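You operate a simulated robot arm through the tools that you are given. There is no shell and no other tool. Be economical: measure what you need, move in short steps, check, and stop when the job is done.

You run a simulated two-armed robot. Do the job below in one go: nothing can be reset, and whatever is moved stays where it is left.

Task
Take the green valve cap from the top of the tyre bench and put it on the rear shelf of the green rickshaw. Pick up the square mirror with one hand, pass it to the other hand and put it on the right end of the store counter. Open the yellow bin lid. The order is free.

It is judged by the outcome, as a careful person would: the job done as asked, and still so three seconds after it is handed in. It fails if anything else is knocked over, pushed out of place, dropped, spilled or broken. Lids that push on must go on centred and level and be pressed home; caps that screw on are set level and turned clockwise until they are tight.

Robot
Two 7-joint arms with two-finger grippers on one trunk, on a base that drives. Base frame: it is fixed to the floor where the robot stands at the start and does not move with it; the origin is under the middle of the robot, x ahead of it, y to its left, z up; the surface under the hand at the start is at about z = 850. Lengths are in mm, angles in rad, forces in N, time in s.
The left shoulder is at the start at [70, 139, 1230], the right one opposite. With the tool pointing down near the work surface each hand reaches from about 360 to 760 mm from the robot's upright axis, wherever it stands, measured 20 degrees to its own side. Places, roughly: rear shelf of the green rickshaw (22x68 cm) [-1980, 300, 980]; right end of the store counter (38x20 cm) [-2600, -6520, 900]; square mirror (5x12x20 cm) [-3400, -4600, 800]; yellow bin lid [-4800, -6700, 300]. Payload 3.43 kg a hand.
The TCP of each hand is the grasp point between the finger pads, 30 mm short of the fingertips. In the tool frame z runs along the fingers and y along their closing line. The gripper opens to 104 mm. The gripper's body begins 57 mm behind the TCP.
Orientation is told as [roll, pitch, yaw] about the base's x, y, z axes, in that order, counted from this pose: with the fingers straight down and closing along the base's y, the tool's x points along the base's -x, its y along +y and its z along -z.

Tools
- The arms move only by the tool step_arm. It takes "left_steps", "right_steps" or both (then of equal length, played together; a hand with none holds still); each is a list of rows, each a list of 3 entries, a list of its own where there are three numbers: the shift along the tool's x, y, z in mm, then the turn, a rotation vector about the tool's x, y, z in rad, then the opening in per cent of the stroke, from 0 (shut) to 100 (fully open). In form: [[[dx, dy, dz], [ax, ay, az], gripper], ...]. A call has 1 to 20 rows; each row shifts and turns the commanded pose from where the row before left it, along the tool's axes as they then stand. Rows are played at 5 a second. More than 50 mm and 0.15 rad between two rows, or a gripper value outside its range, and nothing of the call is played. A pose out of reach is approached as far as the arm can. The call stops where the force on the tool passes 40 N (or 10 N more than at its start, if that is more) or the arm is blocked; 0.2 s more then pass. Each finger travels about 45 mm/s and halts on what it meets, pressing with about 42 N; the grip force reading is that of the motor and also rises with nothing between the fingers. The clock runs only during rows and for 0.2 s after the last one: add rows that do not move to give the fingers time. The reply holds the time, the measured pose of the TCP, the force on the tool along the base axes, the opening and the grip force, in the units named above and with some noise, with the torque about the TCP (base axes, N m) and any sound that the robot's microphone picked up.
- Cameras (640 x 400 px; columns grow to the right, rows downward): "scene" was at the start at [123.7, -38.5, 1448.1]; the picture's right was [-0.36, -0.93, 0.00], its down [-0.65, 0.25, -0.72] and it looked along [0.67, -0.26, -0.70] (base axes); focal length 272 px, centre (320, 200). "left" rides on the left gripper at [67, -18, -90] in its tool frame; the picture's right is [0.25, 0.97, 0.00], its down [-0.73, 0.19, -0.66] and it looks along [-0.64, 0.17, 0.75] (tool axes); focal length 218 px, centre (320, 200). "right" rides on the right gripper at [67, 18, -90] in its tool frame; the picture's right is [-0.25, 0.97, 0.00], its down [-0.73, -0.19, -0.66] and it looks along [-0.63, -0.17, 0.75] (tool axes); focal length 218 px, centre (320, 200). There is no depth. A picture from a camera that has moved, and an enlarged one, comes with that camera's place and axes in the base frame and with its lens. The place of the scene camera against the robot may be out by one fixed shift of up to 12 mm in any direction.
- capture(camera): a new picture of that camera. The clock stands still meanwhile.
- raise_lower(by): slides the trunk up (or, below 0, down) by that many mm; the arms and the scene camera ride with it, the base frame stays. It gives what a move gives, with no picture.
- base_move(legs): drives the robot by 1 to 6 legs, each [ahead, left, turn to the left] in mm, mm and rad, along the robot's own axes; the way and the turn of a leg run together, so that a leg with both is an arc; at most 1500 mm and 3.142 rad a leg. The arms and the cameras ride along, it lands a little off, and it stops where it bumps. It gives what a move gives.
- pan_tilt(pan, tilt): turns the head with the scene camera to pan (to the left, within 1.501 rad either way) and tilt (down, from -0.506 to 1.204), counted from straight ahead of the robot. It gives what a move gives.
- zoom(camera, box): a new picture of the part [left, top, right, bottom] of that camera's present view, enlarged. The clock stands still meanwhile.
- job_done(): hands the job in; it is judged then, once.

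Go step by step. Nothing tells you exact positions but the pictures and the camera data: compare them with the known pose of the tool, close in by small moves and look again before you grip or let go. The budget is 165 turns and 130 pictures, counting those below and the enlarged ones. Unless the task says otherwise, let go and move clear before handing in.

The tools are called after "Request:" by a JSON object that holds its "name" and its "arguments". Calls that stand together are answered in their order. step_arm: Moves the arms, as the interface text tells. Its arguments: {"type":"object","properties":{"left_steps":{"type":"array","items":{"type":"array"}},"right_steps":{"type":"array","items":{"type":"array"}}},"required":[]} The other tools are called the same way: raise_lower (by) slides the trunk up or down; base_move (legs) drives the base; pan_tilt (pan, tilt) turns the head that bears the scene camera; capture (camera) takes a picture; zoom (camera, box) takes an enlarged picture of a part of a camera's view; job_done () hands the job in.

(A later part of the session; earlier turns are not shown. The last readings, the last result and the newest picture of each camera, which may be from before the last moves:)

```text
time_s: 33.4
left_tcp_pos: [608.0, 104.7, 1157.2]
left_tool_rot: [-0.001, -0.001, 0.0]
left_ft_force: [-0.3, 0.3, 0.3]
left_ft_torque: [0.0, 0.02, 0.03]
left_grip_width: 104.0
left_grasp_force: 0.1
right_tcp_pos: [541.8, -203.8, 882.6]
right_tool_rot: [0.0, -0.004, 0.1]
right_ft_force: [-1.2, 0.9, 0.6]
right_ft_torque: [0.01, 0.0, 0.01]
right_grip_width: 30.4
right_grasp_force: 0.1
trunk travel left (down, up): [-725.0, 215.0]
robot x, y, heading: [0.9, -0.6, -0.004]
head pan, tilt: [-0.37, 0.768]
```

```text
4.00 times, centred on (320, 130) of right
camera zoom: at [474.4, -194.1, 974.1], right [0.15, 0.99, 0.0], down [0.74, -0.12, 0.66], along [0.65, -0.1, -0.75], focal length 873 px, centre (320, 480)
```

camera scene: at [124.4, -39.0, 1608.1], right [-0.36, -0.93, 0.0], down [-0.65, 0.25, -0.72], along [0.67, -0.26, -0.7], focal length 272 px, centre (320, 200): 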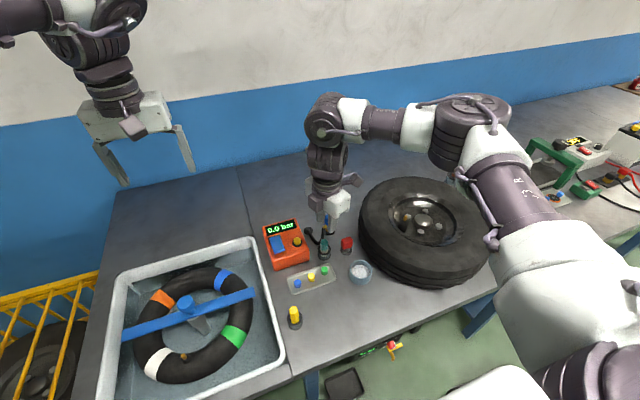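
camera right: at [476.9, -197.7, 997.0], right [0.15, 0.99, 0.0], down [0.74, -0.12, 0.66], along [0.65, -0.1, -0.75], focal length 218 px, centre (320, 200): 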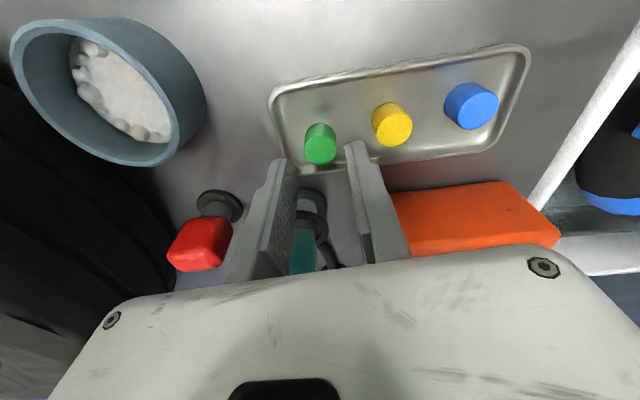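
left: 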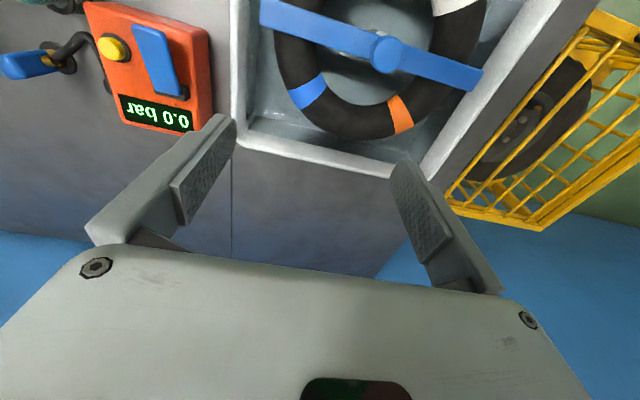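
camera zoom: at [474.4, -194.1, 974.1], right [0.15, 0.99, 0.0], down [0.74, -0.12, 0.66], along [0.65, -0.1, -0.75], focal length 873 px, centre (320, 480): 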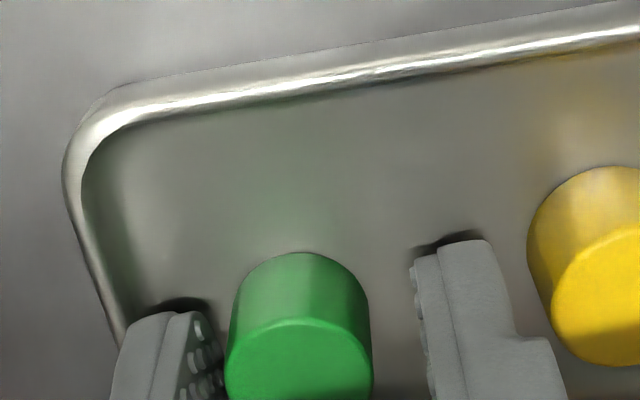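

The fingers are down beside the cap with no contact. Closing.

Request:
{"name": "step_arm", "arguments": {"right_steps": [[[-1, 0, 0], [0, 0, 0], 24], [[-1, 0, 0], [0, 0, 0], 18], [[0, 0, 0], [0, 0, 0], 12], [[0, 0, 0], [0, 0, 0], 8], [[0, 0, 0], [0, 0, 0], 8]]}}

Request:
{"name": "zoom", "arguments": {"camera": "right", "box": [240, 80, 400, 180]}}

```text
time_s: 34.6
left_tcp_pos: [606.2, 104.6, 1156.8]
left_tool_rot: [0.0, -0.002, 0.0]
left_ft_force: [-0.4, -0.5, 1.1]
left_ft_torque: [0.01, 0.02, 0.01]
left_grip_width: 104.0
left_grasp_force: 0.2
right_tcp_pos: [543.2, -203.8, 883.2]
right_tool_rot: [0.001, -0.006, 0.102]
right_ft_force: [-0.9, 0.2, 2.4]
right_ft_torque: [0.02, 0.01, 0.01]
right_grip_width: 19.6
right_grasp_force: 16.1
trunk travel left (down, up): [-725.0, 215.0]
robot x, y, heading: [-2.6, 2.7, 0.001]
head pan, tilt: [-0.37, 0.768]
```

```text
4.00 times, centred on (320, 130) of right
camera zoom: at [475.4, -194.2, 974.0], right [0.15, 0.99, 0.0], down [0.74, -0.12, 0.66], along [0.65, -0.1, -0.75], focal length 873 px, centre (320, 480)
```

zoom: 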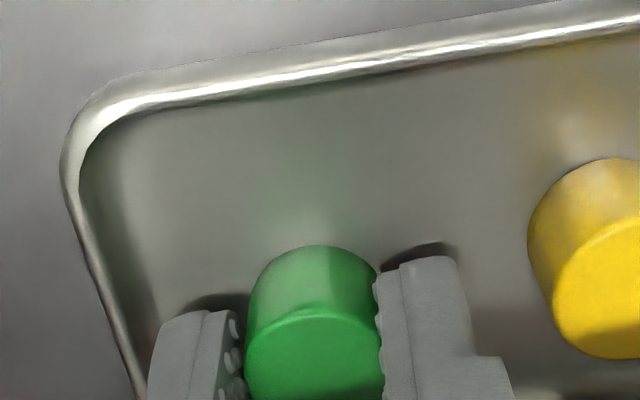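

The cap is between the pads at 20 mm. I'll grip firmly and lift high.

Request:
{"name": "step_arm", "arguments": {"right_steps": [[[0, 0, 0], [0, 0, 0], 0], [[0, 0, -5], [0, 0, 0], 0], [[0, 0, -15], [0, 0, 0], 0], [[0, 0, -40], [0, 0, 0], 0], [[0, 0, -40], [0, 0, 0], 0], [[0, 0, 0], [0, 0, 0], 0]]}}

Request:
{"name": "capture", "arguments": {"camera": "right"}}

```text
time_s: 36.0
left_tcp_pos: [607.6, 104.8, 1158.5]
left_tool_rot: [-0.001, 0.0, 0.001]
left_ft_force: [-0.1, 0.6, -0.4]
left_ft_torque: [-0.01, 0.03, 0.0]
left_grip_width: 103.6
left_grasp_force: 0.1
right_tcp_pos: [547.3, -203.9, 983.7]
right_tool_rot: [0.001, -0.005, 0.099]
right_ft_force: [0.5, 1.2, 0.6]
right_ft_torque: [-0.02, 0.0, 0.01]
right_grip_width: 19.5
right_grasp_force: 15.7
trunk travel left (down, up): [-725.0, 215.0]
robot x, y, heading: [1.4, -3.0, 0.004]
head pan, tilt: [-0.37, 0.768]
```

```text
95 pictures are left
camera right: at [480.0, -194.6, 1074.7], right [0.15, 0.99, 0.0], down [0.74, -0.12, 0.66], along [0.65, -0.1, -0.75], focal length 218 px, centre (320, 200)
```

right: 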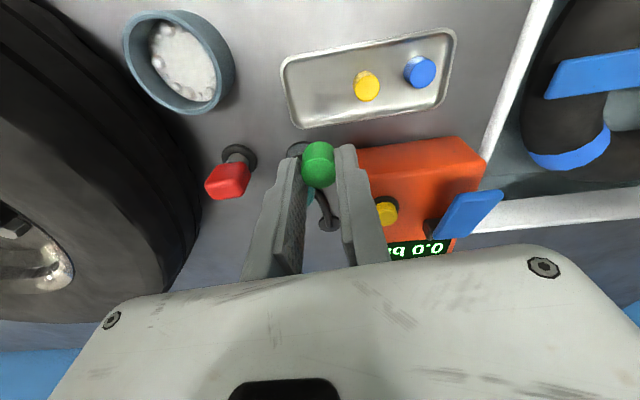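

The cap is held. I'll raise the trunk, draw both hands in, and look around to each side for driving.

Request:
{"name": "raise_lower", "arguments": {"by": 160}}

Request:
{"name": "step_arm", "arguments": {"right_steps": [[[40, -20, 0], [0, 0, 0], 0], [[40, -20, 0], [0, 0, 0], 0], [[40, -20, 0], [0, 0, 0], 0], [[0, 0, 0], [0, 0, 0], 0]], "left_steps": [[[48, 10, 0], [0, 0, 0], 100], [[48, 10, 0], [0, 0, 0], 100], [[48, 10, 0], [0, 0, 0], 100], [[0, 0, 0], [0, 0, 0], 100]]}}

Request:
{"name": "pan_tilt", "arguments": {"pan": 1.5, "tilt": 0.4}}

Request:
{"name": "capture", "arguments": {"camera": "scene"}}

Request:
{"name": "pan_tilt", "arguments": {"pan": -1.5, "tilt": 0.4}}

Request:
{"name": "capture", "arguments": {"camera": "scene"}}

```text
time_s: 37.8
left_tcp_pos: [607.0, 105.8, 1318.6]
left_tool_rot: [0.001, -0.003, 0.002]
left_ft_force: [-0.1, 0.1, 0.9]
left_ft_torque: [-0.02, 0.02, -0.01]
left_grip_width: 104.4
left_grasp_force: 0.0
right_tcp_pos: [548.0, -203.5, 1144.1]
right_tool_rot: [0.001, -0.006, 0.102]
right_ft_force: [0.0, 0.4, 0.1]
right_ft_torque: [0.01, 0.01, -0.01]
right_grip_width: 19.6
right_grasp_force: 16.0
trunk travel left (down, up): [-885.0, 55.0]
robot x, y, heading: [1.6, -0.2, 0.002]
head pan, tilt: [-0.37, 0.768]
```

```text
time_s: 38.8
left_tcp_pos: [463.7, 134.5, 1315.3]
left_tool_rot: [-0.003, -0.002, 0.0]
left_ft_force: [1.1, 0.7, -0.8]
left_ft_torque: [0.02, 0.02, -0.01]
left_grip_width: 103.9
left_grasp_force: 0.0
right_tcp_pos: [433.0, -275.2, 1143.9]
right_tool_rot: [0.0, -0.005, 0.101]
right_ft_force: [1.0, 0.4, -0.1]
right_ft_torque: [0.01, 0.03, 0.0]
right_grip_width: 19.5
right_grasp_force: 15.9
trunk travel left (down, up): [-885.0, 55.0]
robot x, y, heading: [1.9, -1.2, 0.001]
head pan, tilt: [-0.37, 0.768]
```

```text
time_s: 40.7
left_tcp_pos: [462.1, 133.5, 1315.1]
left_tool_rot: [-0.001, -0.002, -0.001]
left_ft_force: [1.0, 0.1, 0.3]
left_ft_torque: [-0.02, 0.03, -0.01]
left_grip_width: 103.9
left_grasp_force: 0.2
right_tcp_pos: [432.9, -275.6, 1145.1]
right_tool_rot: [0.002, -0.007, 0.101]
right_ft_force: [0.2, 0.4, 0.2]
right_ft_torque: [-0.01, 0.03, 0.01]
right_grip_width: 19.6
right_grasp_force: 16.4
trunk travel left (down, up): [-885.0, 55.0]
robot x, y, heading: [0.3, -5.0, -0.002]
head pan, tilt: [1.499, 0.4]
```

```text
94 pictures are left
camera scene: at [54.0, 83.5, 1640.8], right [1.0, -0.07, 0.0], down [-0.03, -0.39, -0.92], along [0.07, 0.92, -0.39], focal length 272 px, centre (320, 200)
```

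scene: 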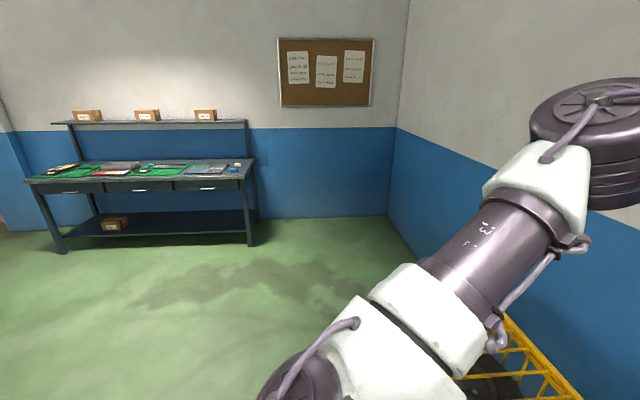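

```text
time_s: 43.3
left_tcp_pos: [461.9, 134.0, 1315.8]
left_tool_rot: [0.001, -0.003, -0.001]
left_ft_force: [0.8, -0.4, 0.3]
left_ft_torque: [-0.01, 0.01, 0.02]
left_grip_width: 104.0
left_grasp_force: 0.1
right_tcp_pos: [433.2, -276.0, 1144.3]
right_tool_rot: [0.0, -0.004, 0.102]
right_ft_force: [0.3, 0.6, 0.0]
right_ft_torque: [-0.02, -0.01, -0.01]
right_grip_width: 19.3
right_grasp_force: 16.0
trunk travel left (down, up): [-885.0, 55.0]
robot x, y, heading: [-0.8, -1.5, 0.004]
head pan, tilt: [-1.499, 0.4]
```

```text
93 pictures are left
camera scene: at [53.9, -101.2, 1640.8], right [-1.0, -0.07, 0.0], down [-0.03, 0.39, -0.92], along [0.07, -0.92, -0.39], focal length 272 px, centre (320, 200)
```

scene: 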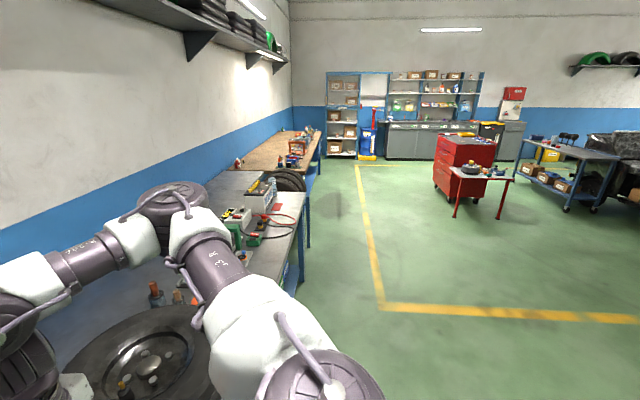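

The floor beside me is clear. I'll back off the bench a little, turn left a quarter, and look further left toward the rickshaw.

Request:
{"name": "base_move", "arguments": {"legs": [[-300, 0, 0], [0, 0, 1.57]]}}

Request:
{"name": "pan_tilt", "arguments": {"pan": 1.4, "tilt": 0.45}}

Request:
{"name": "capture", "arguments": {"camera": "scene"}}

```text
time_s: 49.2
left_tcp_pos: [-438.6, 460.3, 1315.1]
left_tool_rot: [-0.001, -0.002, 1.585]
left_ft_force: [-0.1, -0.5, -0.4]
left_ft_torque: [0.03, 0.0, -0.02]
left_grip_width: 104.1
left_grasp_force: 0.0
right_tcp_pos: [-28.5, 437.2, 1144.4]
right_tool_rot: [0.001, -0.004, 1.686]
right_ft_force: [-0.5, 0.3, 0.3]
right_ft_torque: [0.01, 0.0, 0.04]
right_grip_width: 19.4
right_grasp_force: 15.5
trunk travel left (down, up): [-885.0, 55.0]
robot x, y, heading: [-294.1, -0.3, 1.579]
head pan, tilt: [-1.499, 0.4]
```

```text
time_s: 51.7
left_tcp_pos: [-437.7, 459.7, 1314.9]
left_tool_rot: [0.001, -0.002, 1.585]
left_ft_force: [-0.9, 0.3, -0.6]
left_ft_torque: [0.01, -0.01, 0.02]
left_grip_width: 103.9
left_grasp_force: 0.0
right_tcp_pos: [-28.2, 436.7, 1143.7]
right_tool_rot: [0.0, -0.005, 1.686]
right_ft_force: [0.3, 1.1, 0.0]
right_ft_torque: [-0.01, -0.01, -0.02]
right_grip_width: 19.3
right_grasp_force: 15.7
trunk travel left (down, up): [-885.0, 55.0]
robot x, y, heading: [-296.9, -3.8, 1.585]
head pan, tilt: [1.4, 0.45]
```

```text
92 pictures are left
camera scene: at [-392.7, 56.2, 1636.1], right [0.16, 0.99, 0.0], down [0.43, -0.07, -0.9], along [-0.89, 0.14, -0.44], focal length 272 px, centre (320, 200)
```

scene: 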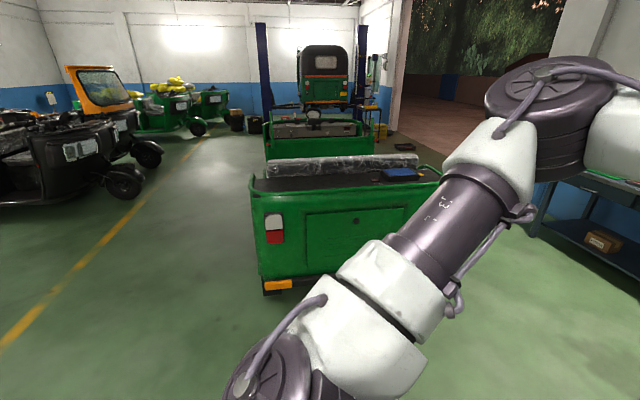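

The green rickshaw is straight behind my old place, its shelf at the top of the rear panel. I'll turn to face it and drive part of the way.

Request:
{"name": "base_move", "arguments": {"legs": [[0, 0, 1.557], [750, -100, 0]]}}

Request:
{"name": "pan_tilt", "arguments": {"pan": 0, "tilt": 0.6}}

Request:
{"name": "capture", "arguments": {"camera": "scene"}}

```text
time_s: 59.5
left_tcp_pos: [-1509.1, -1.5, 1316.0]
left_tool_rot: [0.0, -0.001, 3.112]
left_ft_force: [0.2, -0.7, 0.0]
left_ft_torque: [0.0, 0.02, -0.03]
left_grip_width: 103.9
left_grasp_force: 0.1
right_tcp_pos: [-1469.3, 408.1, 1144.0]
right_tool_rot: [-0.003, -0.007, -3.069]
right_ft_force: [-0.3, 0.1, 0.2]
right_ft_torque: [0.01, 0.02, 0.0]
right_grip_width: 19.2
right_grasp_force: 15.8
trunk travel left (down, up): [-885.0, 55.0]
robot x, y, heading: [-1040.9, 117.7, 3.112]
head pan, tilt: [1.4, 0.45]
```

```text
time_s: 61.0
left_tcp_pos: [-1509.4, -0.9, 1315.7]
left_tool_rot: [0.001, -0.002, 3.115]
left_ft_force: [-0.1, 0.4, 0.4]
left_ft_torque: [0.02, -0.02, 0.02]
left_grip_width: 104.1
left_grasp_force: 0.0
right_tcp_pos: [-1469.8, 407.9, 1144.9]
right_tool_rot: [0.001, -0.006, -3.068]
right_ft_force: [-0.3, -0.8, 0.1]
right_ft_torque: [0.02, -0.01, 0.05]
right_grip_width: 19.5
right_grasp_force: 16.1
trunk travel left (down, up): [-885.0, 55.0]
robot x, y, heading: [-1045.7, 122.5, 3.114]
head pan, tilt: [0.0, 0.6]
```

```text
91 pictures are left
camera scene: at [-1187.0, 115.5, 1622.5], right [0.03, 1.0, 0.0], down [0.57, -0.01, -0.82], along [-0.82, 0.02, -0.57], focal length 272 px, centre (320, 200)
```

scene: 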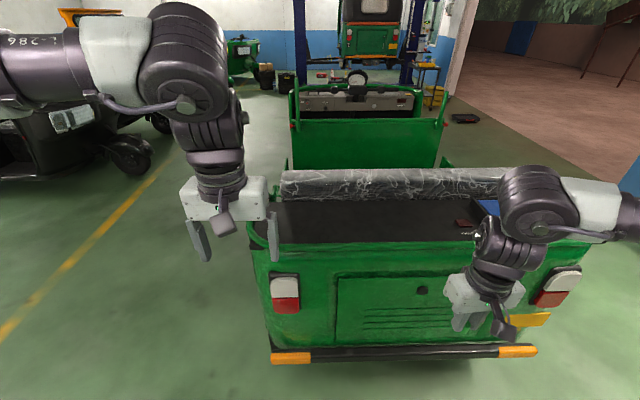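

The shelf runs from about x −1854 to −2086 and is clear between y 0 and 550. I'll drive 290 mm closer.

Request:
{"name": "base_move", "arguments": {"legs": [[290, 0, 0]]}}

Request:
{"name": "capture", "arguments": {"camera": "scene"}}

Request:
{"name": "capture", "arguments": {"camera": "right"}}

```text
time_s: 63.0
left_tcp_pos: [-1795.5, 4.7, 1316.6]
left_tool_rot: [0.0, -0.004, 3.119]
left_ft_force: [0.8, -1.4, 0.2]
left_ft_torque: [0.02, 0.03, -0.02]
left_grip_width: 104.0
left_grasp_force: 0.1
right_tcp_pos: [-1757.1, 412.8, 1145.4]
right_tool_rot: [-0.003, -0.006, -3.064]
right_ft_force: [0.6, -0.2, -0.1]
right_ft_torque: [-0.01, 0.03, 0.02]
right_grip_width: 19.3
right_grasp_force: 16.0
trunk travel left (down, up): [-885.0, 55.0]
robot x, y, heading: [-1334.3, 125.2, 3.116]
head pan, tilt: [0.0, 0.6]
```

```text
90 pictures are left
camera scene: at [-1472.1, 122.0, 1622.9], right [0.02, 1.0, 0.0], down [0.56, -0.01, -0.83], along [-0.83, 0.02, -0.56], focal length 272 px, centre (320, 200)
```

scene: 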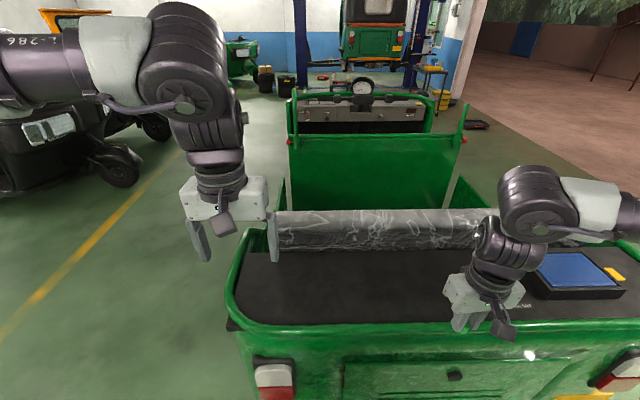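

```text
89 pictures are left
camera right: at [-1687.4, 399.2, 1235.9], right [-0.18, -0.98, 0.0], down [-0.74, 0.13, 0.66], along [-0.65, 0.12, -0.75], focal length 218 px, centre (320, 200)
```

right: 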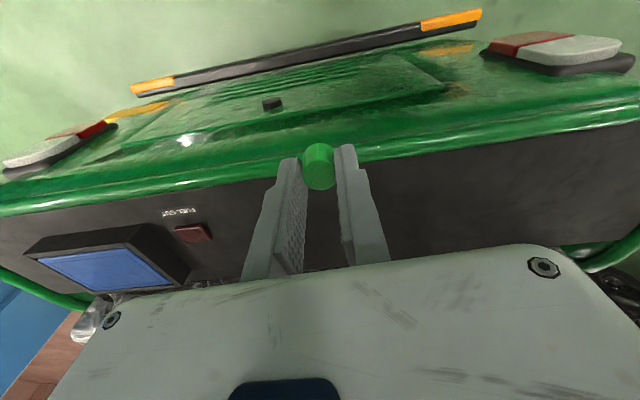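

I'm moving the cap over the empty left-middle part of the shelf, near [-1970, 280], and coming partly down.

Request:
{"name": "step_arm", "arguments": {"right_steps": [[[-44.5, 23.2, 0], [0, 0, 0], 0], [[-44.5, 23.2, 0], [0, 0, 0], 0], [[-44.5, 23.2, 0], [0, 0, 0], 0], [[-44.5, 23.2, 0], [0, 0, 0], 0], [[-44.5, 23.2, 0], [0, 0, 0], 0], [[0, 0, 35], [0, 0, 0], 0], [[0, 0, 35], [0, 0, 0], 0], [[0, 0, 0], [0, 0, 0], 0]]}}

Request:
{"name": "capture", "arguments": {"camera": "right"}}

Request:
{"name": "capture", "arguments": {"camera": "scene"}}

```text
refused: row 1 steps farther than a row can; nothing moved
```

```text
88 pictures are left
camera right: at [-1687.4, 399.2, 1235.9], right [-0.18, -0.98, 0.0], down [-0.74, 0.13, 0.66], along [-0.65, 0.12, -0.75], focal length 218 px, centre (320, 200)
```

right: 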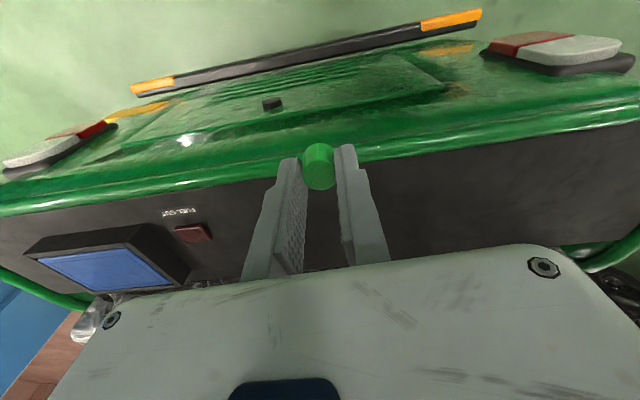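

```text
87 pictures are left
camera scene: at [-1472.1, 122.0, 1622.9], right [0.02, 1.0, 0.0], down [0.56, -0.01, -0.83], along [-0.83, 0.02, -0.56], focal length 272 px, centre (320, 200)
```

scene: 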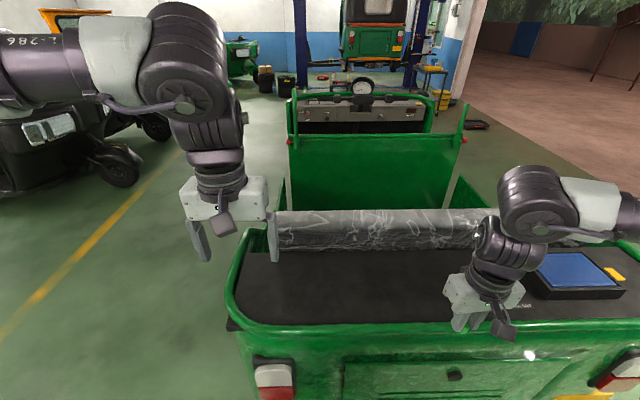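

The rows were slightly too long; I'm repeating with six shorter ones.

Request:
{"name": "step_arm", "arguments": {"right_steps": [[[-37, 19, 0], [0, 0, 0], 0], [[-37, 19, 0], [0, 0, 0], 0], [[-37, 19, 0], [0, 0, 0], 0], [[-37, 19, 0], [0, 0, 0], 0], [[-37, 20, 0], [0, 0, 0], 0], [[-37, 20, 0], [0, 0, 0], 0], [[0, 0, 35], [0, 0, 0], 0], [[0, 0, 35], [0, 0, 0], 0], [[0, 0, 0], [0, 0, 0], 0]]}}

```text
time_s: 65.0
left_tcp_pos: [-1798.2, 2.7, 1314.9]
left_tool_rot: [-0.002, -0.002, 3.118]
left_ft_force: [-1.3, 0.1, -0.1]
left_ft_torque: [0.03, 0.02, 0.0]
left_grip_width: 104.0
left_grasp_force: 0.1
right_tcp_pos: [-1971.9, 278.0, 1077.0]
right_tool_rot: [-0.003, -0.005, -3.061]
right_ft_force: [0.7, -0.8, -0.3]
right_ft_torque: [0.03, 0.02, 0.0]
right_grip_width: 18.9
right_grasp_force: 16.0
trunk travel left (down, up): [-885.0, 55.0]
robot x, y, heading: [-1333.1, 130.9, 3.12]
head pan, tilt: [0.0, 0.6]
```

Request:
{"name": "capture", "arguments": {"camera": "right"}}

Request:
{"name": "capture", "arguments": {"camera": "scene"}}

```text
86 pictures are left
camera right: at [-1901.4, 265.2, 1166.3], right [-0.18, -0.98, 0.0], down [-0.74, 0.13, 0.66], along [-0.65, 0.12, -0.75], focal length 218 px, centre (320, 200)
```

right: 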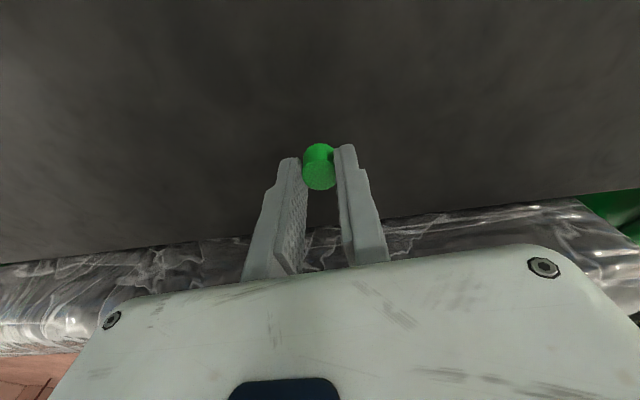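

```text
85 pictures are left
camera scene: at [-1475.3, 120.1, 1622.5], right [0.02, 1.0, 0.0], down [0.56, -0.01, -0.82], along [-0.82, 0.02, -0.57], focal length 272 px, centre (320, 200)
```

scene: 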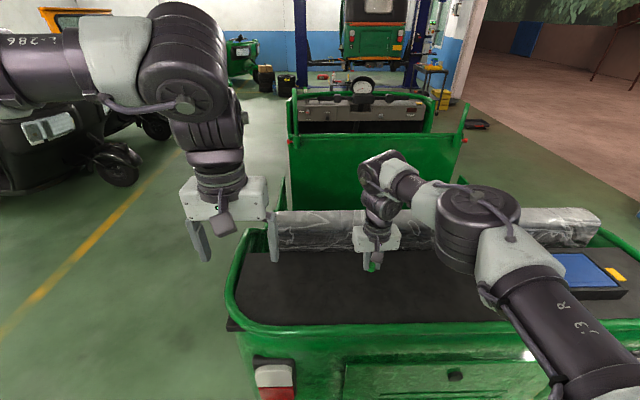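

The cap is over a clear part of the shelf. Lowering toward contact.

Request:
{"name": "step_arm", "arguments": {"right_steps": [[[0, 0, 15], [0, 0, 0], 0], [[0, 0, 15], [0, 0, 0], 0], [[0, 0, 8], [0, 0, 0], 0], [[0, 0, 5], [0, 0, 0], 0], [[0, 0, 0], [0, 0, 0], 0]]}}

Request:
{"name": "zoom", "arguments": {"camera": "scene", "box": [336, 240, 416, 290]}}

```text
time_s: 66.2
left_tcp_pos: [-1799.5, 5.9, 1317.0]
left_tool_rot: [0.003, -0.001, 3.119]
left_ft_force: [-0.2, 0.5, 0.1]
left_ft_torque: [0.01, 0.04, -0.02]
left_grip_width: 104.1
left_grasp_force: 0.0
right_tcp_pos: [-1972.4, 281.1, 1032.0]
right_tool_rot: [0.0, -0.005, -3.065]
right_ft_force: [-0.4, -0.4, -0.4]
right_ft_torque: [0.01, -0.03, 0.0]
right_grip_width: 19.2
right_grasp_force: 16.0
trunk travel left (down, up): [-885.0, 55.0]
robot x, y, heading: [-1334.3, 125.3, 3.121]
head pan, tilt: [0.0, 0.6]
```

```text
8.00 times, centred on (376, 265) of scene
camera zoom: at [-1475.6, 122.1, 1622.5], right [0.02, 1.0, 0.0], down [0.57, -0.01, -0.82], along [-0.82, 0.02, -0.57], focal length 2172 px, centre (-128, -320)
```

zoom: 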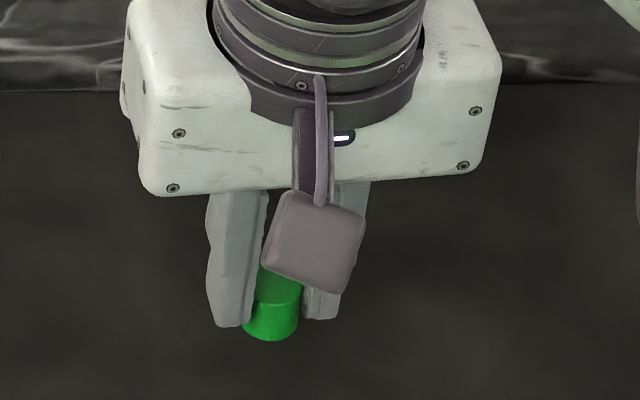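

Request:
{"name": "step_arm", "arguments": {"right_steps": [[[0, 0, 4], [0, 0, 0], 0], [[0, 0, 3], [0, 0, 0], 0], [[0, 0, 2], [0, 0, 0], 0], [[0, 0, 0], [0, 0, 0], 0]]}}

```text
time_s: 67.2
left_tcp_pos: [-1798.9, 4.9, 1317.1]
left_tool_rot: [-0.001, -0.002, 3.118]
left_ft_force: [1.0, -0.9, -0.6]
left_ft_torque: [-0.02, -0.01, 0.01]
left_grip_width: 104.0
left_grasp_force: 0.1
right_tcp_pos: [-1973.1, 280.5, 1024.2]
right_tool_rot: [-0.003, -0.006, -3.063]
right_ft_force: [0.1, -0.1, -1.2]
right_ft_torque: [0.05, -0.03, 0.02]
right_grip_width: 19.3
right_grasp_force: 15.8
trunk travel left (down, up): [-885.0, 55.0]
robot x, y, heading: [-1335.2, 128.8, 3.115]
head pan, tilt: [0.0, 0.6]
```

Request:
{"name": "step_arm", "arguments": {"right_steps": [[[0, 0, 2], [0, 0, 0], 0], [[0, 0, 2], [0, 0, 0], 0], [[0, 0, 0], [0, 0, 0], 0]]}}

Request:
{"name": "zoom", "arguments": {"camera": "scene", "box": [336, 250, 416, 300]}}

```text
time_s: 68.0
left_tcp_pos: [-1798.5, 4.8, 1315.3]
left_tool_rot: [0.0, -0.002, 3.119]
left_ft_force: [0.2, -0.1, 0.0]
left_ft_torque: [-0.04, 0.0, 0.01]
left_grip_width: 104.1
left_grasp_force: 0.1
right_tcp_pos: [-1971.6, 280.4, 1020.2]
right_tool_rot: [0.0, -0.006, -3.064]
right_ft_force: [0.1, -0.6, 0.3]
right_ft_torque: [-0.02, 0.02, 0.04]
right_grip_width: 19.3
right_grasp_force: 15.6
trunk travel left (down, up): [-885.0, 55.0]
robot x, y, heading: [-1332.0, 129.7, 3.115]
head pan, tilt: [0.0, 0.6]
```

```text
8.00 times, centred on (376, 275) of scene
camera zoom: at [-1475.4, 122.2, 1622.5], right [0.02, 1.0, 0.0], down [0.57, -0.01, -0.82], along [-0.82, 0.02, -0.57], focal length 2172 px, centre (-128, -400)
```

zoom: 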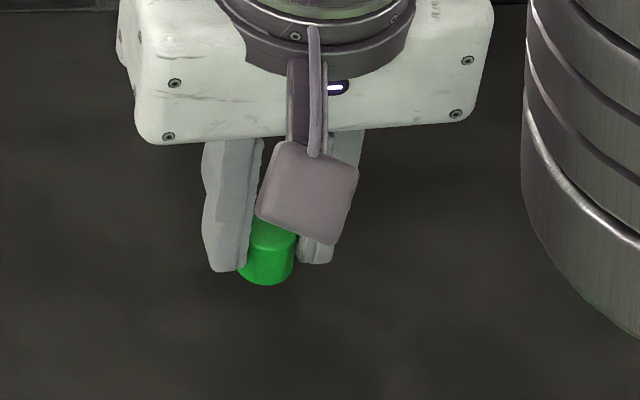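

Request:
{"name": "step_arm", "arguments": {"right_steps": [[[0, 0, 2], [0, 0, 0], 0], [[0, 0, 2], [0, 0, 0], 0], [[0, 0, 0], [0, 0, 0], 0]]}}

```text
time_s: 68.8
left_tcp_pos: [-1798.0, 5.6, 1315.0]
left_tool_rot: [-0.001, -0.001, 3.121]
left_ft_force: [0.7, 0.7, 0.5]
left_ft_torque: [0.02, 0.01, 0.0]
left_grip_width: 104.2
left_grasp_force: 0.0
right_tcp_pos: [-1971.8, 279.2, 1015.5]
right_tool_rot: [0.0, -0.004, -3.064]
right_ft_force: [0.1, -0.1, 0.2]
right_ft_torque: [0.0, 0.0, -0.01]
right_grip_width: 19.4
right_grasp_force: 15.8
trunk travel left (down, up): [-885.0, 55.0]
robot x, y, heading: [-1334.2, 129.1, 3.12]
head pan, tilt: [0.0, 0.6]
```

Request:
{"name": "step_arm", "arguments": {"right_steps": [[[0, 0, 2], [0, 0, 0], 0], [[0, 0, 2], [0, 0, 0], 0], [[0, 0, 0], [0, 0, 0], 0]]}}

Request:
{"name": "zoom", "arguments": {"camera": "right", "box": [240, 110, 400, 210]}}

```text
time_s: 69.6
left_tcp_pos: [-1799.0, 3.7, 1313.6]
left_tool_rot: [-0.001, -0.001, 3.118]
left_ft_force: [-0.3, 0.2, 0.3]
left_ft_torque: [-0.03, -0.02, 0.0]
left_grip_width: 104.2
left_grasp_force: 0.1
right_tcp_pos: [-1974.7, 280.6, 1011.9]
right_tool_rot: [-0.001, -0.005, -3.063]
right_ft_force: [-0.9, -0.3, 0.3]
right_ft_torque: [0.0, 0.02, 0.02]
right_grip_width: 19.5
right_grasp_force: 16.1
trunk travel left (down, up): [-885.0, 55.0]
robot x, y, heading: [-1334.2, 128.8, 3.113]
head pan, tilt: [0.0, 0.6]
```

```text
4.00 times, centred on (320, 160) of right
camera zoom: at [-1902.9, 266.9, 1102.8], right [-0.18, -0.98, 0.0], down [-0.74, 0.13, 0.66], along [-0.65, 0.12, -0.75], focal length 873 px, centre (320, 360)
```

zoom: 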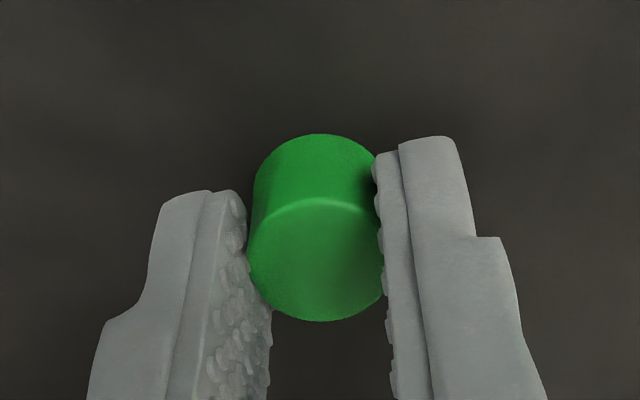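

Request:
{"name": "step_arm", "arguments": {"right_steps": [[[0, 0, 2], [0, 0, 0], 0], [[0, 0, 2], [0, 0, 0], 0], [[0, 0, 2], [0, 0, 0], 0], [[0, 0, 0], [0, 0, 0], 0]]}}

```text
time_s: 70.6
left_tcp_pos: [-1798.7, 4.8, 1317.0]
left_tool_rot: [-0.002, -0.002, 3.118]
left_ft_force: [0.1, -0.1, 0.1]
left_ft_torque: [0.01, -0.01, 0.01]
left_grip_width: 104.3
left_grasp_force: 0.0
right_tcp_pos: [-1972.5, 281.0, 1008.3]
right_tool_rot: [-0.004, -0.006, -3.063]
right_ft_force: [-3.3, 1.2, 12.1]
right_ft_torque: [-0.02, 0.07, 0.01]
right_grip_width: 19.2
right_grasp_force: 16.2
trunk travel left (down, up): [-885.0, 55.0]
robot x, y, heading: [-1330.5, 129.1, 3.123]
head pan, tilt: [0.0, 0.6]
```

Contact: the cap sits on the shelf. I'll ease off, open and rise.

Request:
{"name": "step_arm", "arguments": {"right_steps": [[[0, 0, -0.7], [0, 0, 0], 0], [[0, 0, 0], [0, 0, 0], 25], [[0, 0, 0], [0, 0, 0], 40], [[0, 0, 0], [0, 0, 0], 50], [[0, 0, -20], [0, 0, 0], 50], [[0, 0, -40], [0, 0, 0], 50], [[0, 0, -40], [0, 0, 0], 50], [[0, 0, -40], [0, 0, 0], 50], [[0, 0, 0], [0, 0, 0], 50]]}}

Request:
{"name": "capture", "arguments": {"camera": "right"}}

```text
time_s: 72.6
left_tcp_pos: [-1798.3, 4.2, 1316.2]
left_tool_rot: [0.001, -0.001, 3.117]
left_ft_force: [-0.7, 0.4, 0.6]
left_ft_torque: [-0.02, 0.03, -0.04]
left_grip_width: 104.0
left_grasp_force: 0.0
right_tcp_pos: [-1974.6, 280.2, 1146.4]
right_tool_rot: [-0.001, -0.005, -3.063]
right_ft_force: [0.6, 0.7, 0.2]
right_ft_torque: [0.0, 0.03, 0.01]
right_grip_width: 52.0
right_grasp_force: 0.2
trunk travel left (down, up): [-885.0, 55.0]
robot x, y, heading: [-1335.3, 127.5, 3.121]
head pan, tilt: [0.0, 0.6]
```

```text
81 pictures are left
camera right: at [-1904.2, 266.8, 1238.1], right [-0.18, -0.98, 0.0], down [-0.74, 0.13, 0.66], along [-0.65, 0.12, -0.75], focal length 218 px, centre (320, 200)
```

right: 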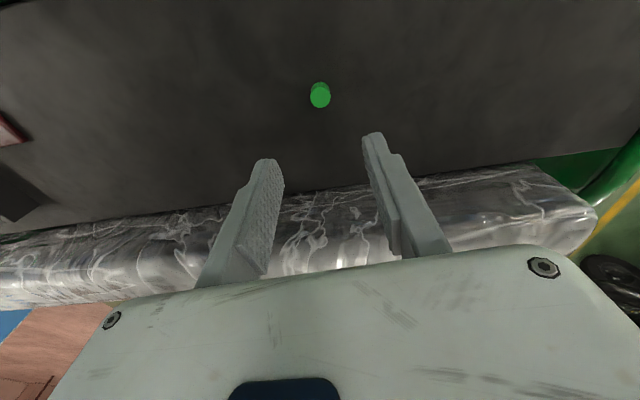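

The cap stands on the shelf. I'll retract the hand, back off, turn toward −y and look for the mirror.

Request:
{"name": "step_arm", "arguments": {"right_steps": [[[45, 0, 0], [0, 0, 0], 60], [[45, 0, 0], [0, 0, 0], 80], [[45, 0, 0], [0, 0, 0], 100], [[45, -20, 0], [0, 0, 0], 100], [[30, -20, 0], [0, 0, 0], 100], [[0, 0, 0], [0, 0, 0], 100]]}}

Request:
{"name": "base_move", "arguments": {"legs": [[-500, 0, 0], [0, 0, 1.57]]}}

Request:
{"name": "pan_tilt", "arguments": {"pan": 0, "tilt": 0.3}}

Request:
{"name": "capture", "arguments": {"camera": "scene"}}

Request:
{"name": "pan_tilt", "arguments": {"pan": -0.8, "tilt": 0.3}}

Request:
{"name": "capture", "arguments": {"camera": "scene"}}

```text
time_s: 74.0
left_tcp_pos: [-1799.9, 3.6, 1314.8]
left_tool_rot: [-0.001, -0.003, 3.119]
left_ft_force: [-0.4, -0.4, -0.6]
left_ft_torque: [-0.01, -0.03, 0.0]
left_grip_width: 104.2
left_grasp_force: 0.0
right_tcp_pos: [-1767.2, 335.2, 1146.2]
right_tool_rot: [-0.001, -0.007, -3.065]
right_ft_force: [-0.2, -0.2, 0.3]
right_ft_torque: [0.01, -0.01, -0.03]
right_grip_width: 104.1
right_grasp_force: 0.1
trunk travel left (down, up): [-885.0, 55.0]
robot x, y, heading: [-1331.0, 127.4, 3.115]
head pan, tilt: [0.0, 0.6]
```

```text
time_s: 80.7
left_tcp_pos: [-722.7, -349.5, 1316.5]
left_tool_rot: [0.001, -0.002, -1.605]
left_ft_force: [-0.8, -0.4, 0.6]
left_ft_torque: [0.02, 0.02, 0.01]
left_grip_width: 104.0
left_grasp_force: 0.1
right_tcp_pos: [-1052.5, -314.3, 1145.8]
right_tool_rot: [-0.001, -0.005, -1.504]
right_ft_force: [-0.3, -1.2, -0.3]
right_ft_torque: [0.01, -0.02, -0.01]
right_grip_width: 103.9
right_grasp_force: 0.0
trunk travel left (down, up): [-885.0, 55.0]
robot x, y, heading: [-838.1, 117.5, -1.608]
head pan, tilt: [0.0, 0.6]
```

```text
time_s: 81.5
left_tcp_pos: [-722.3, -349.2, 1315.3]
left_tool_rot: [-0.002, -0.001, -1.605]
left_ft_force: [-0.4, 0.0, -0.3]
left_ft_torque: [0.04, -0.02, -0.01]
left_grip_width: 104.1
left_grasp_force: 0.0
right_tcp_pos: [-1052.8, -314.0, 1146.7]
right_tool_rot: [-0.001, -0.006, -1.504]
right_ft_force: [-0.5, 0.1, -0.5]
right_ft_torque: [0.0, 0.0, 0.03]
right_grip_width: 103.9
right_grasp_force: 0.1
trunk travel left (down, up): [-885.0, 55.0]
robot x, y, heading: [-839.9, 117.6, -1.608]
head pan, tilt: [0.0, 0.3]
```

```text
80 pictures are left
camera scene: at [-847.3, -35.2, 1649.9], right [-1.0, 0.03, 0.0], down [0.01, 0.3, -0.95], along [-0.03, -0.95, -0.3], focal length 272 px, centre (320, 200)
```

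scene: 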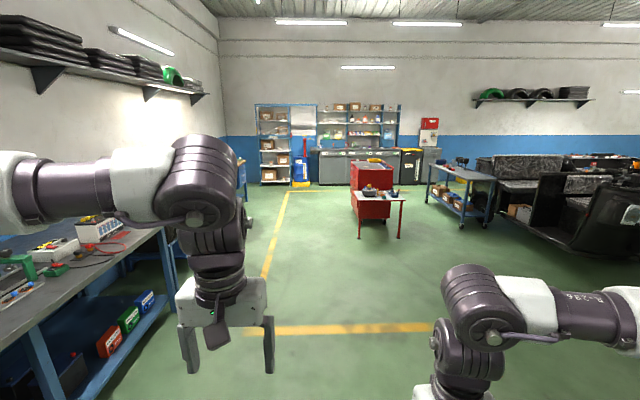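

```text
time_s: 82.7
left_tcp_pos: [-721.9, -348.5, 1316.7]
left_tool_rot: [0.0, -0.002, -1.604]
left_ft_force: [-0.2, 0.3, -0.5]
left_ft_torque: [-0.02, -0.01, -0.03]
left_grip_width: 103.8
left_grasp_force: 0.0
right_tcp_pos: [-1053.8, -314.6, 1147.0]
right_tool_rot: [0.0, -0.004, -1.505]
right_ft_force: [-1.0, 0.3, -0.8]
right_ft_torque: [0.0, 0.0, 0.02]
right_grip_width: 103.9
right_grasp_force: 0.0
trunk travel left (down, up): [-885.0, 55.0]
robot x, y, heading: [-837.6, 113.2, -1.601]
head pan, tilt: [-0.799, 0.3]
```

```text
79 pictures are left
camera scene: at [-913.3, -4.7, 1650.0], right [-0.67, 0.74, 0.0], down [0.22, 0.2, -0.96], along [-0.71, -0.64, -0.3], focal length 272 px, centre (320, 200)
```

scene: 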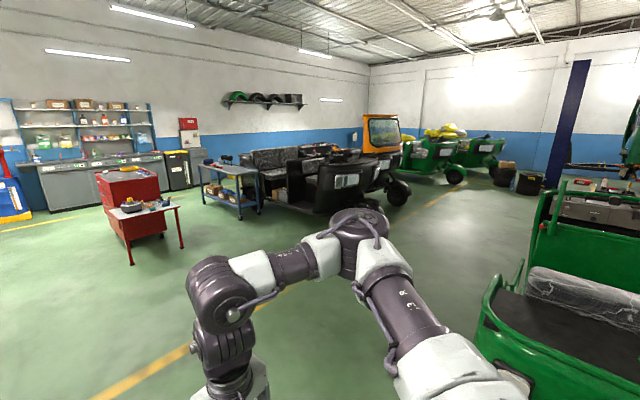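

The mirror should be on the blue wheeled table at about x −3150 to −3570, y −3750 to −5080. I'll drive through the open floor toward it and turn to face −x.

Request:
{"name": "base_move", "arguments": {"legs": [[1450, -830, 0], [1450, -830, 0], [0, 0, -1.535]]}}

Request:
{"name": "pan_tilt", "arguments": {"pan": 0.8, "tilt": 0.5}}

Request:
{"name": "capture", "arguments": {"camera": "scene"}}

```text
refused: leg 1 is longer than a leg can be; nothing moved
```

```text
time_s: 84.3
left_tcp_pos: [-722.6, -350.3, 1315.6]
left_tool_rot: [0.0, -0.001, -1.606]
left_ft_force: [0.1, -0.2, -0.1]
left_ft_torque: [0.0, 0.01, 0.0]
left_grip_width: 104.2
left_grasp_force: 0.0
right_tcp_pos: [-1053.0, -313.8, 1146.2]
right_tool_rot: [0.0, -0.005, -1.504]
right_ft_force: [0.4, -0.7, 0.3]
right_ft_torque: [0.02, 0.02, 0.0]
right_grip_width: 103.9
right_grasp_force: 0.1
trunk travel left (down, up): [-885.0, 55.0]
robot x, y, heading: [-837.9, 116.8, -1.604]
head pan, tilt: [0.799, 0.499]
```

```text
78 pictures are left
camera scene: at [-781.2, -7.6, 1631.6], right [-0.72, -0.69, 0.0], down [-0.33, 0.35, -0.88], along [0.61, -0.63, -0.48], focal length 272 px, centre (320, 200)
```

scene: 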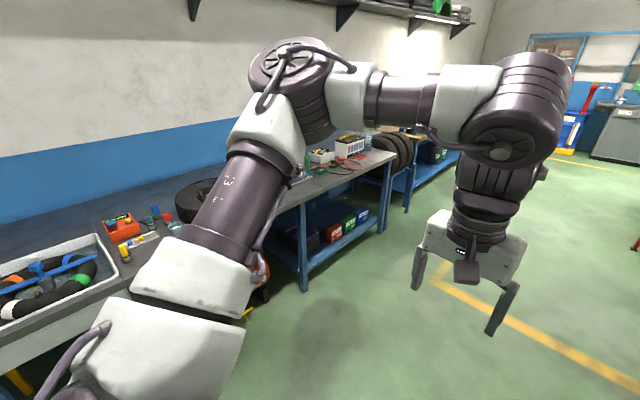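

Splitting the drive into three shorter diagonal legs.

Request:
{"name": "base_move", "arguments": {"legs": [[970, -550, 0], [970, -550, 0], [970, -550, 0], [0, 0, -1.535]]}}

Request:
{"name": "capture", "arguments": {"camera": "scene"}}

```text
time_s: 104.6
left_tcp_pos: [-3132.5, -2822.7, 1316.2]
left_tool_rot: [0.0, -0.002, 3.071]
left_ft_force: [-0.3, 0.1, 0.7]
left_ft_torque: [0.0, 0.02, -0.03]
left_grip_width: 103.8
left_grasp_force: 0.0
right_tcp_pos: [-3085.7, -2493.8, 1145.8]
right_tool_rot: [-0.001, -0.007, -3.108]
right_ft_force: [-0.6, 0.3, -0.3]
right_ft_torque: [-0.01, -0.02, -0.03]
right_grip_width: 103.9
right_grasp_force: 0.0
trunk travel left (down, up): [-885.0, 55.0]
robot x, y, heading: [-2662.8, -2724.5, 3.071]
head pan, tilt: [0.799, 0.499]
```

```text
77 pictures are left
camera scene: at [-2784.4, -2788.0, 1631.6], right [-0.67, 0.74, 0.0], down [0.36, 0.32, -0.88], along [-0.65, -0.59, -0.48], focal length 272 px, centre (320, 200)
```

scene: 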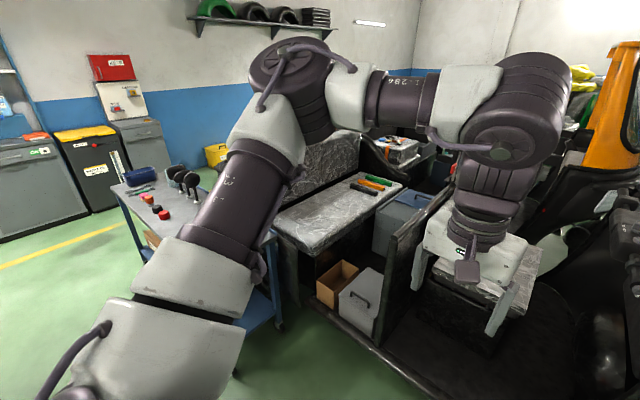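

The table with a few dark mirrors on stands is ahead to the left. I'll straighten up and strafe 1.1 m toward it.

Request:
{"name": "base_move", "arguments": {"legs": [[0, 0, 0.07], [0, 1150, 0]]}}

Request:
{"name": "capture", "arguments": {"camera": "scene"}}

```text
time_s: 111.0
left_tcp_pos: [-3114.8, -4012.9, 1315.6]
left_tool_rot: [0.0, 0.0, -3.128]
left_ft_force: [-1.2, -0.5, 0.0]
left_ft_torque: [-0.03, 0.02, 0.0]
left_grip_width: 104.3
left_grasp_force: 0.0
right_tcp_pos: [-3094.4, -3680.1, 1146.0]
right_tool_rot: [0.001, -0.003, -3.027]
right_ft_force: [-0.1, 0.1, 0.3]
right_ft_torque: [0.0, 0.04, 0.05]
right_grip_width: 104.0
right_grasp_force: 0.2
trunk travel left (down, up): [-885.0, 55.0]
robot x, y, heading: [-2654.7, -3872.8, -3.124]
head pan, tilt: [0.799, 0.499]
```

```text
76 pictures are left
camera scene: at [-2769.5, -3948.4, 1631.7], right [-0.73, 0.69, 0.0], down [0.33, 0.35, -0.88], along [-0.6, -0.64, -0.48], focal length 272 px, centre (320, 200)
```

scene: 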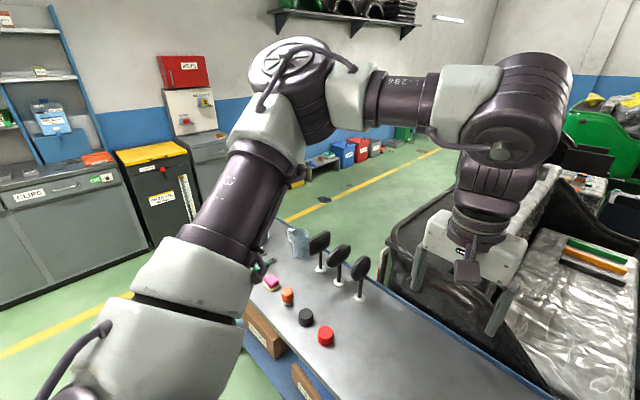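

Request:
{"name": "zoom", "arguments": {"camera": "scene", "box": [240, 210, 400, 310]}}

Request:
{"name": "base_move", "arguments": {"legs": [[0, 480, 0]]}}

Request:
{"name": "pan_tilt", "arguments": {"pan": 0.2, "tilt": 0.7}}

Request:
{"name": "capture", "arguments": {"camera": "scene"}}

```text
4.00 times, centred on (320, 260) of scene
camera zoom: at [-2769.5, -3948.4, 1631.7], right [-0.73, 0.69, 0.0], down [0.33, 0.35, -0.88], along [-0.6, -0.64, -0.48], focal length 1086 px, centre (320, -40)
```

zoom: 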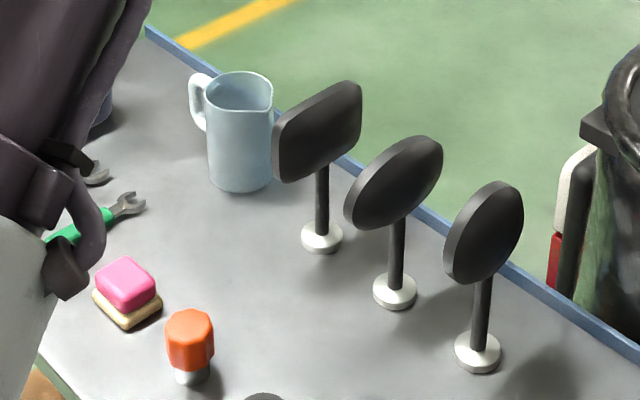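

```text
time_s: 113.8
left_tcp_pos: [-3108.9, -4489.6, 1317.0]
left_tool_rot: [-0.001, -0.002, -3.13]
left_ft_force: [0.2, -0.8, -1.0]
left_ft_torque: [-0.01, 0.04, 0.0]
left_grip_width: 104.1
left_grasp_force: 0.0
right_tcp_pos: [-3088.6, -4156.0, 1146.2]
right_tool_rot: [0.001, -0.007, -3.03]
right_ft_force: [0.0, 0.0, 0.1]
right_ft_torque: [-0.02, 0.02, -0.03]
right_grip_width: 103.8
right_grasp_force: 0.1
trunk travel left (down, up): [-885.0, 55.0]
robot x, y, heading: [-2650.4, -4349.8, -3.132]
head pan, tilt: [0.799, 0.499]
```

```text
time_s: 114.8
left_tcp_pos: [-3108.7, -4490.0, 1315.2]
left_tool_rot: [-0.003, -0.002, -3.131]
left_ft_force: [0.3, 0.5, -0.1]
left_ft_torque: [0.03, -0.01, 0.0]
left_grip_width: 104.2
left_grasp_force: 0.0
right_tcp_pos: [-3086.6, -4157.8, 1146.2]
right_tool_rot: [-0.001, -0.007, -3.029]
right_ft_force: [-1.1, -0.2, 0.5]
right_ft_torque: [0.05, 0.0, 0.02]
right_grip_width: 104.0
right_grasp_force: 0.0
trunk travel left (down, up): [-885.0, 55.0]
robot x, y, heading: [-2646.2, -4350.5, -3.135]
head pan, tilt: [0.201, 0.7]
```

```text
74 pictures are left
camera scene: at [-2784.0, -4378.5, 1613.9], right [-0.21, 0.98, 0.0], down [0.63, 0.14, -0.76], along [-0.75, -0.16, -0.64], focal length 272 px, centre (320, 200)
```

scene: 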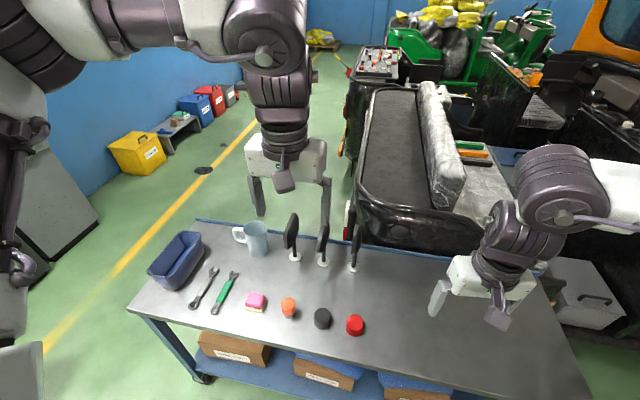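

The square mirror is the left one of the three, its foot at about [-3390, -4602], with the plate about 12 cm wide pointing along x. I'll drive 140 mm closer and bring the left hand over it, still high.

Request:
{"name": "base_move", "arguments": {"legs": [[140, 0, 0]]}}

Request:
{"name": "step_arm", "arguments": {"left_steps": [[[-38, -35, 30], [0, 0, 0], 100], [[-38, -35, 30], [0, 0, 0], 100], [[-38, -35, 30], [0, 0, 0], 100], [[0, 0, 0], [0, 0, 0], 100]]}}

Request:
{"name": "capture", "arguments": {"camera": "left"}}

Request:
{"name": "capture", "arguments": {"camera": "scene"}}

```text
time_s: 116.2
left_tcp_pos: [-3248.0, -4490.8, 1317.2]
left_tool_rot: [0.0, -0.004, -3.132]
left_ft_force: [-0.1, -0.6, 0.1]
left_ft_torque: [0.02, 0.04, 0.0]
left_grip_width: 103.9
left_grasp_force: 0.1
right_tcp_pos: [-3229.7, -4159.3, 1148.2]
right_tool_rot: [-0.002, -0.009, -3.03]
right_ft_force: [-0.9, 0.7, 0.3]
right_ft_torque: [0.02, 0.02, 0.0]
right_grip_width: 104.2
right_grasp_force: 0.0
trunk travel left (down, up): [-885.0, 55.0]
robot x, y, heading: [-2790.1, -4351.2, -3.133]
head pan, tilt: [0.201, 0.7]
```

```text
refused: row 1 steps farther than a row can; nothing moved
```

```text
73 pictures are left
camera left: at [-3181.4, -4473.2, 1407.1], right [0.26, -0.96, 0.0], down [-0.72, -0.2, 0.66], along [-0.64, -0.17, -0.75], focal length 218 px, centre (320, 200)
```

left: 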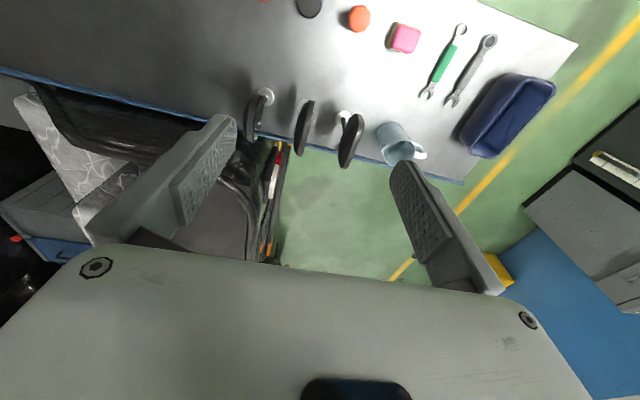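

```text
72 pictures are left
camera scene: at [-2923.5, -4379.6, 1614.3], right [-0.21, 0.98, 0.0], down [0.63, 0.14, -0.77], along [-0.75, -0.16, -0.64], focal length 272 px, centre (320, 200)
```

scene: 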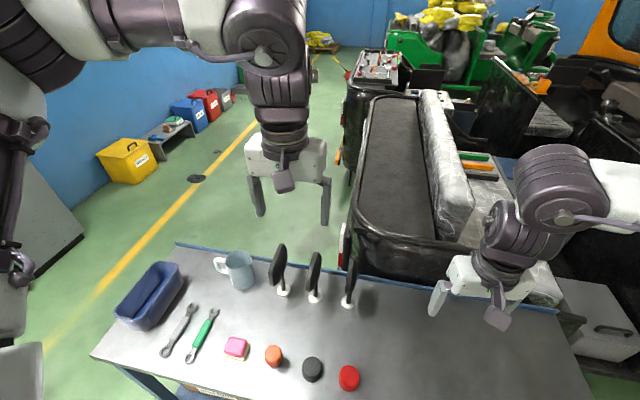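

I'm moving the left hand above the near half of the plate.

Request:
{"name": "step_arm", "arguments": {"left_steps": [[[-20, 19, 38], [0, 0, 0], 90], [[-20, 19, 38], [0, 0, 0], 80], [[-19, 19, 38], [0, 0, 0], 70], [[-19, 19, 38], [0, 0, 0], 60], [[-19, 19, 38], [0, 0, 0], 60], [[0, 0, 0], [0, 0, 0], 60]]}}

Request:
{"name": "capture", "arguments": {"camera": "left"}}

Request:
{"name": "zoom", "arguments": {"camera": "scene", "box": [200, 200, 392, 320]}}

```text
time_s: 117.6
left_tcp_pos: [-3348.4, -4584.5, 1128.8]
left_tool_rot: [0.0, -0.004, -3.129]
left_ft_force: [0.5, 0.2, -0.2]
left_ft_torque: [0.03, 0.01, -0.01]
left_grip_width: 62.3
left_grasp_force: 0.0
right_tcp_pos: [-3230.5, -4158.6, 1147.2]
right_tool_rot: [0.001, -0.005, -3.03]
right_ft_force: [-0.5, 0.6, 0.6]
right_ft_torque: [0.01, 0.0, 0.03]
right_grip_width: 104.1
right_grasp_force: 0.0
trunk travel left (down, up): [-885.0, 55.0]
robot x, y, heading: [-2790.2, -4354.0, -3.133]
head pan, tilt: [0.201, 0.7]
```

```text
71 pictures are left
camera left: at [-3282.1, -4566.6, 1218.9], right [0.26, -0.96, 0.0], down [-0.73, -0.2, 0.66], along [-0.64, -0.17, -0.75], focal length 218 px, centre (320, 200)
```

left: 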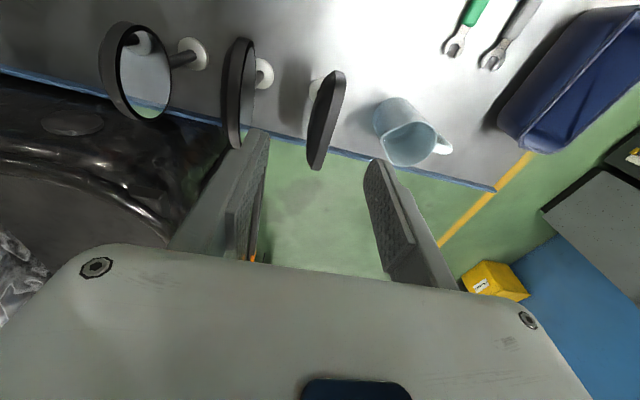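

```text
3.33 times, centred on (296, 260) of scene
camera zoom: at [-2927.0, -4378.9, 1613.9], right [-0.21, 0.98, 0.0], down [0.63, 0.14, -0.77], along [-0.75, -0.16, -0.64], focal length 905 px, centre (400, 0)
```

zoom: 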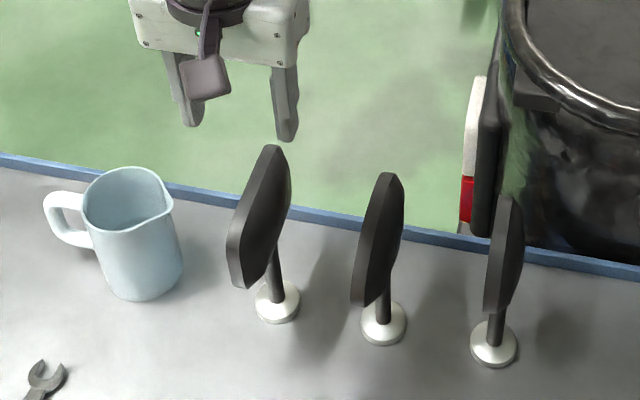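

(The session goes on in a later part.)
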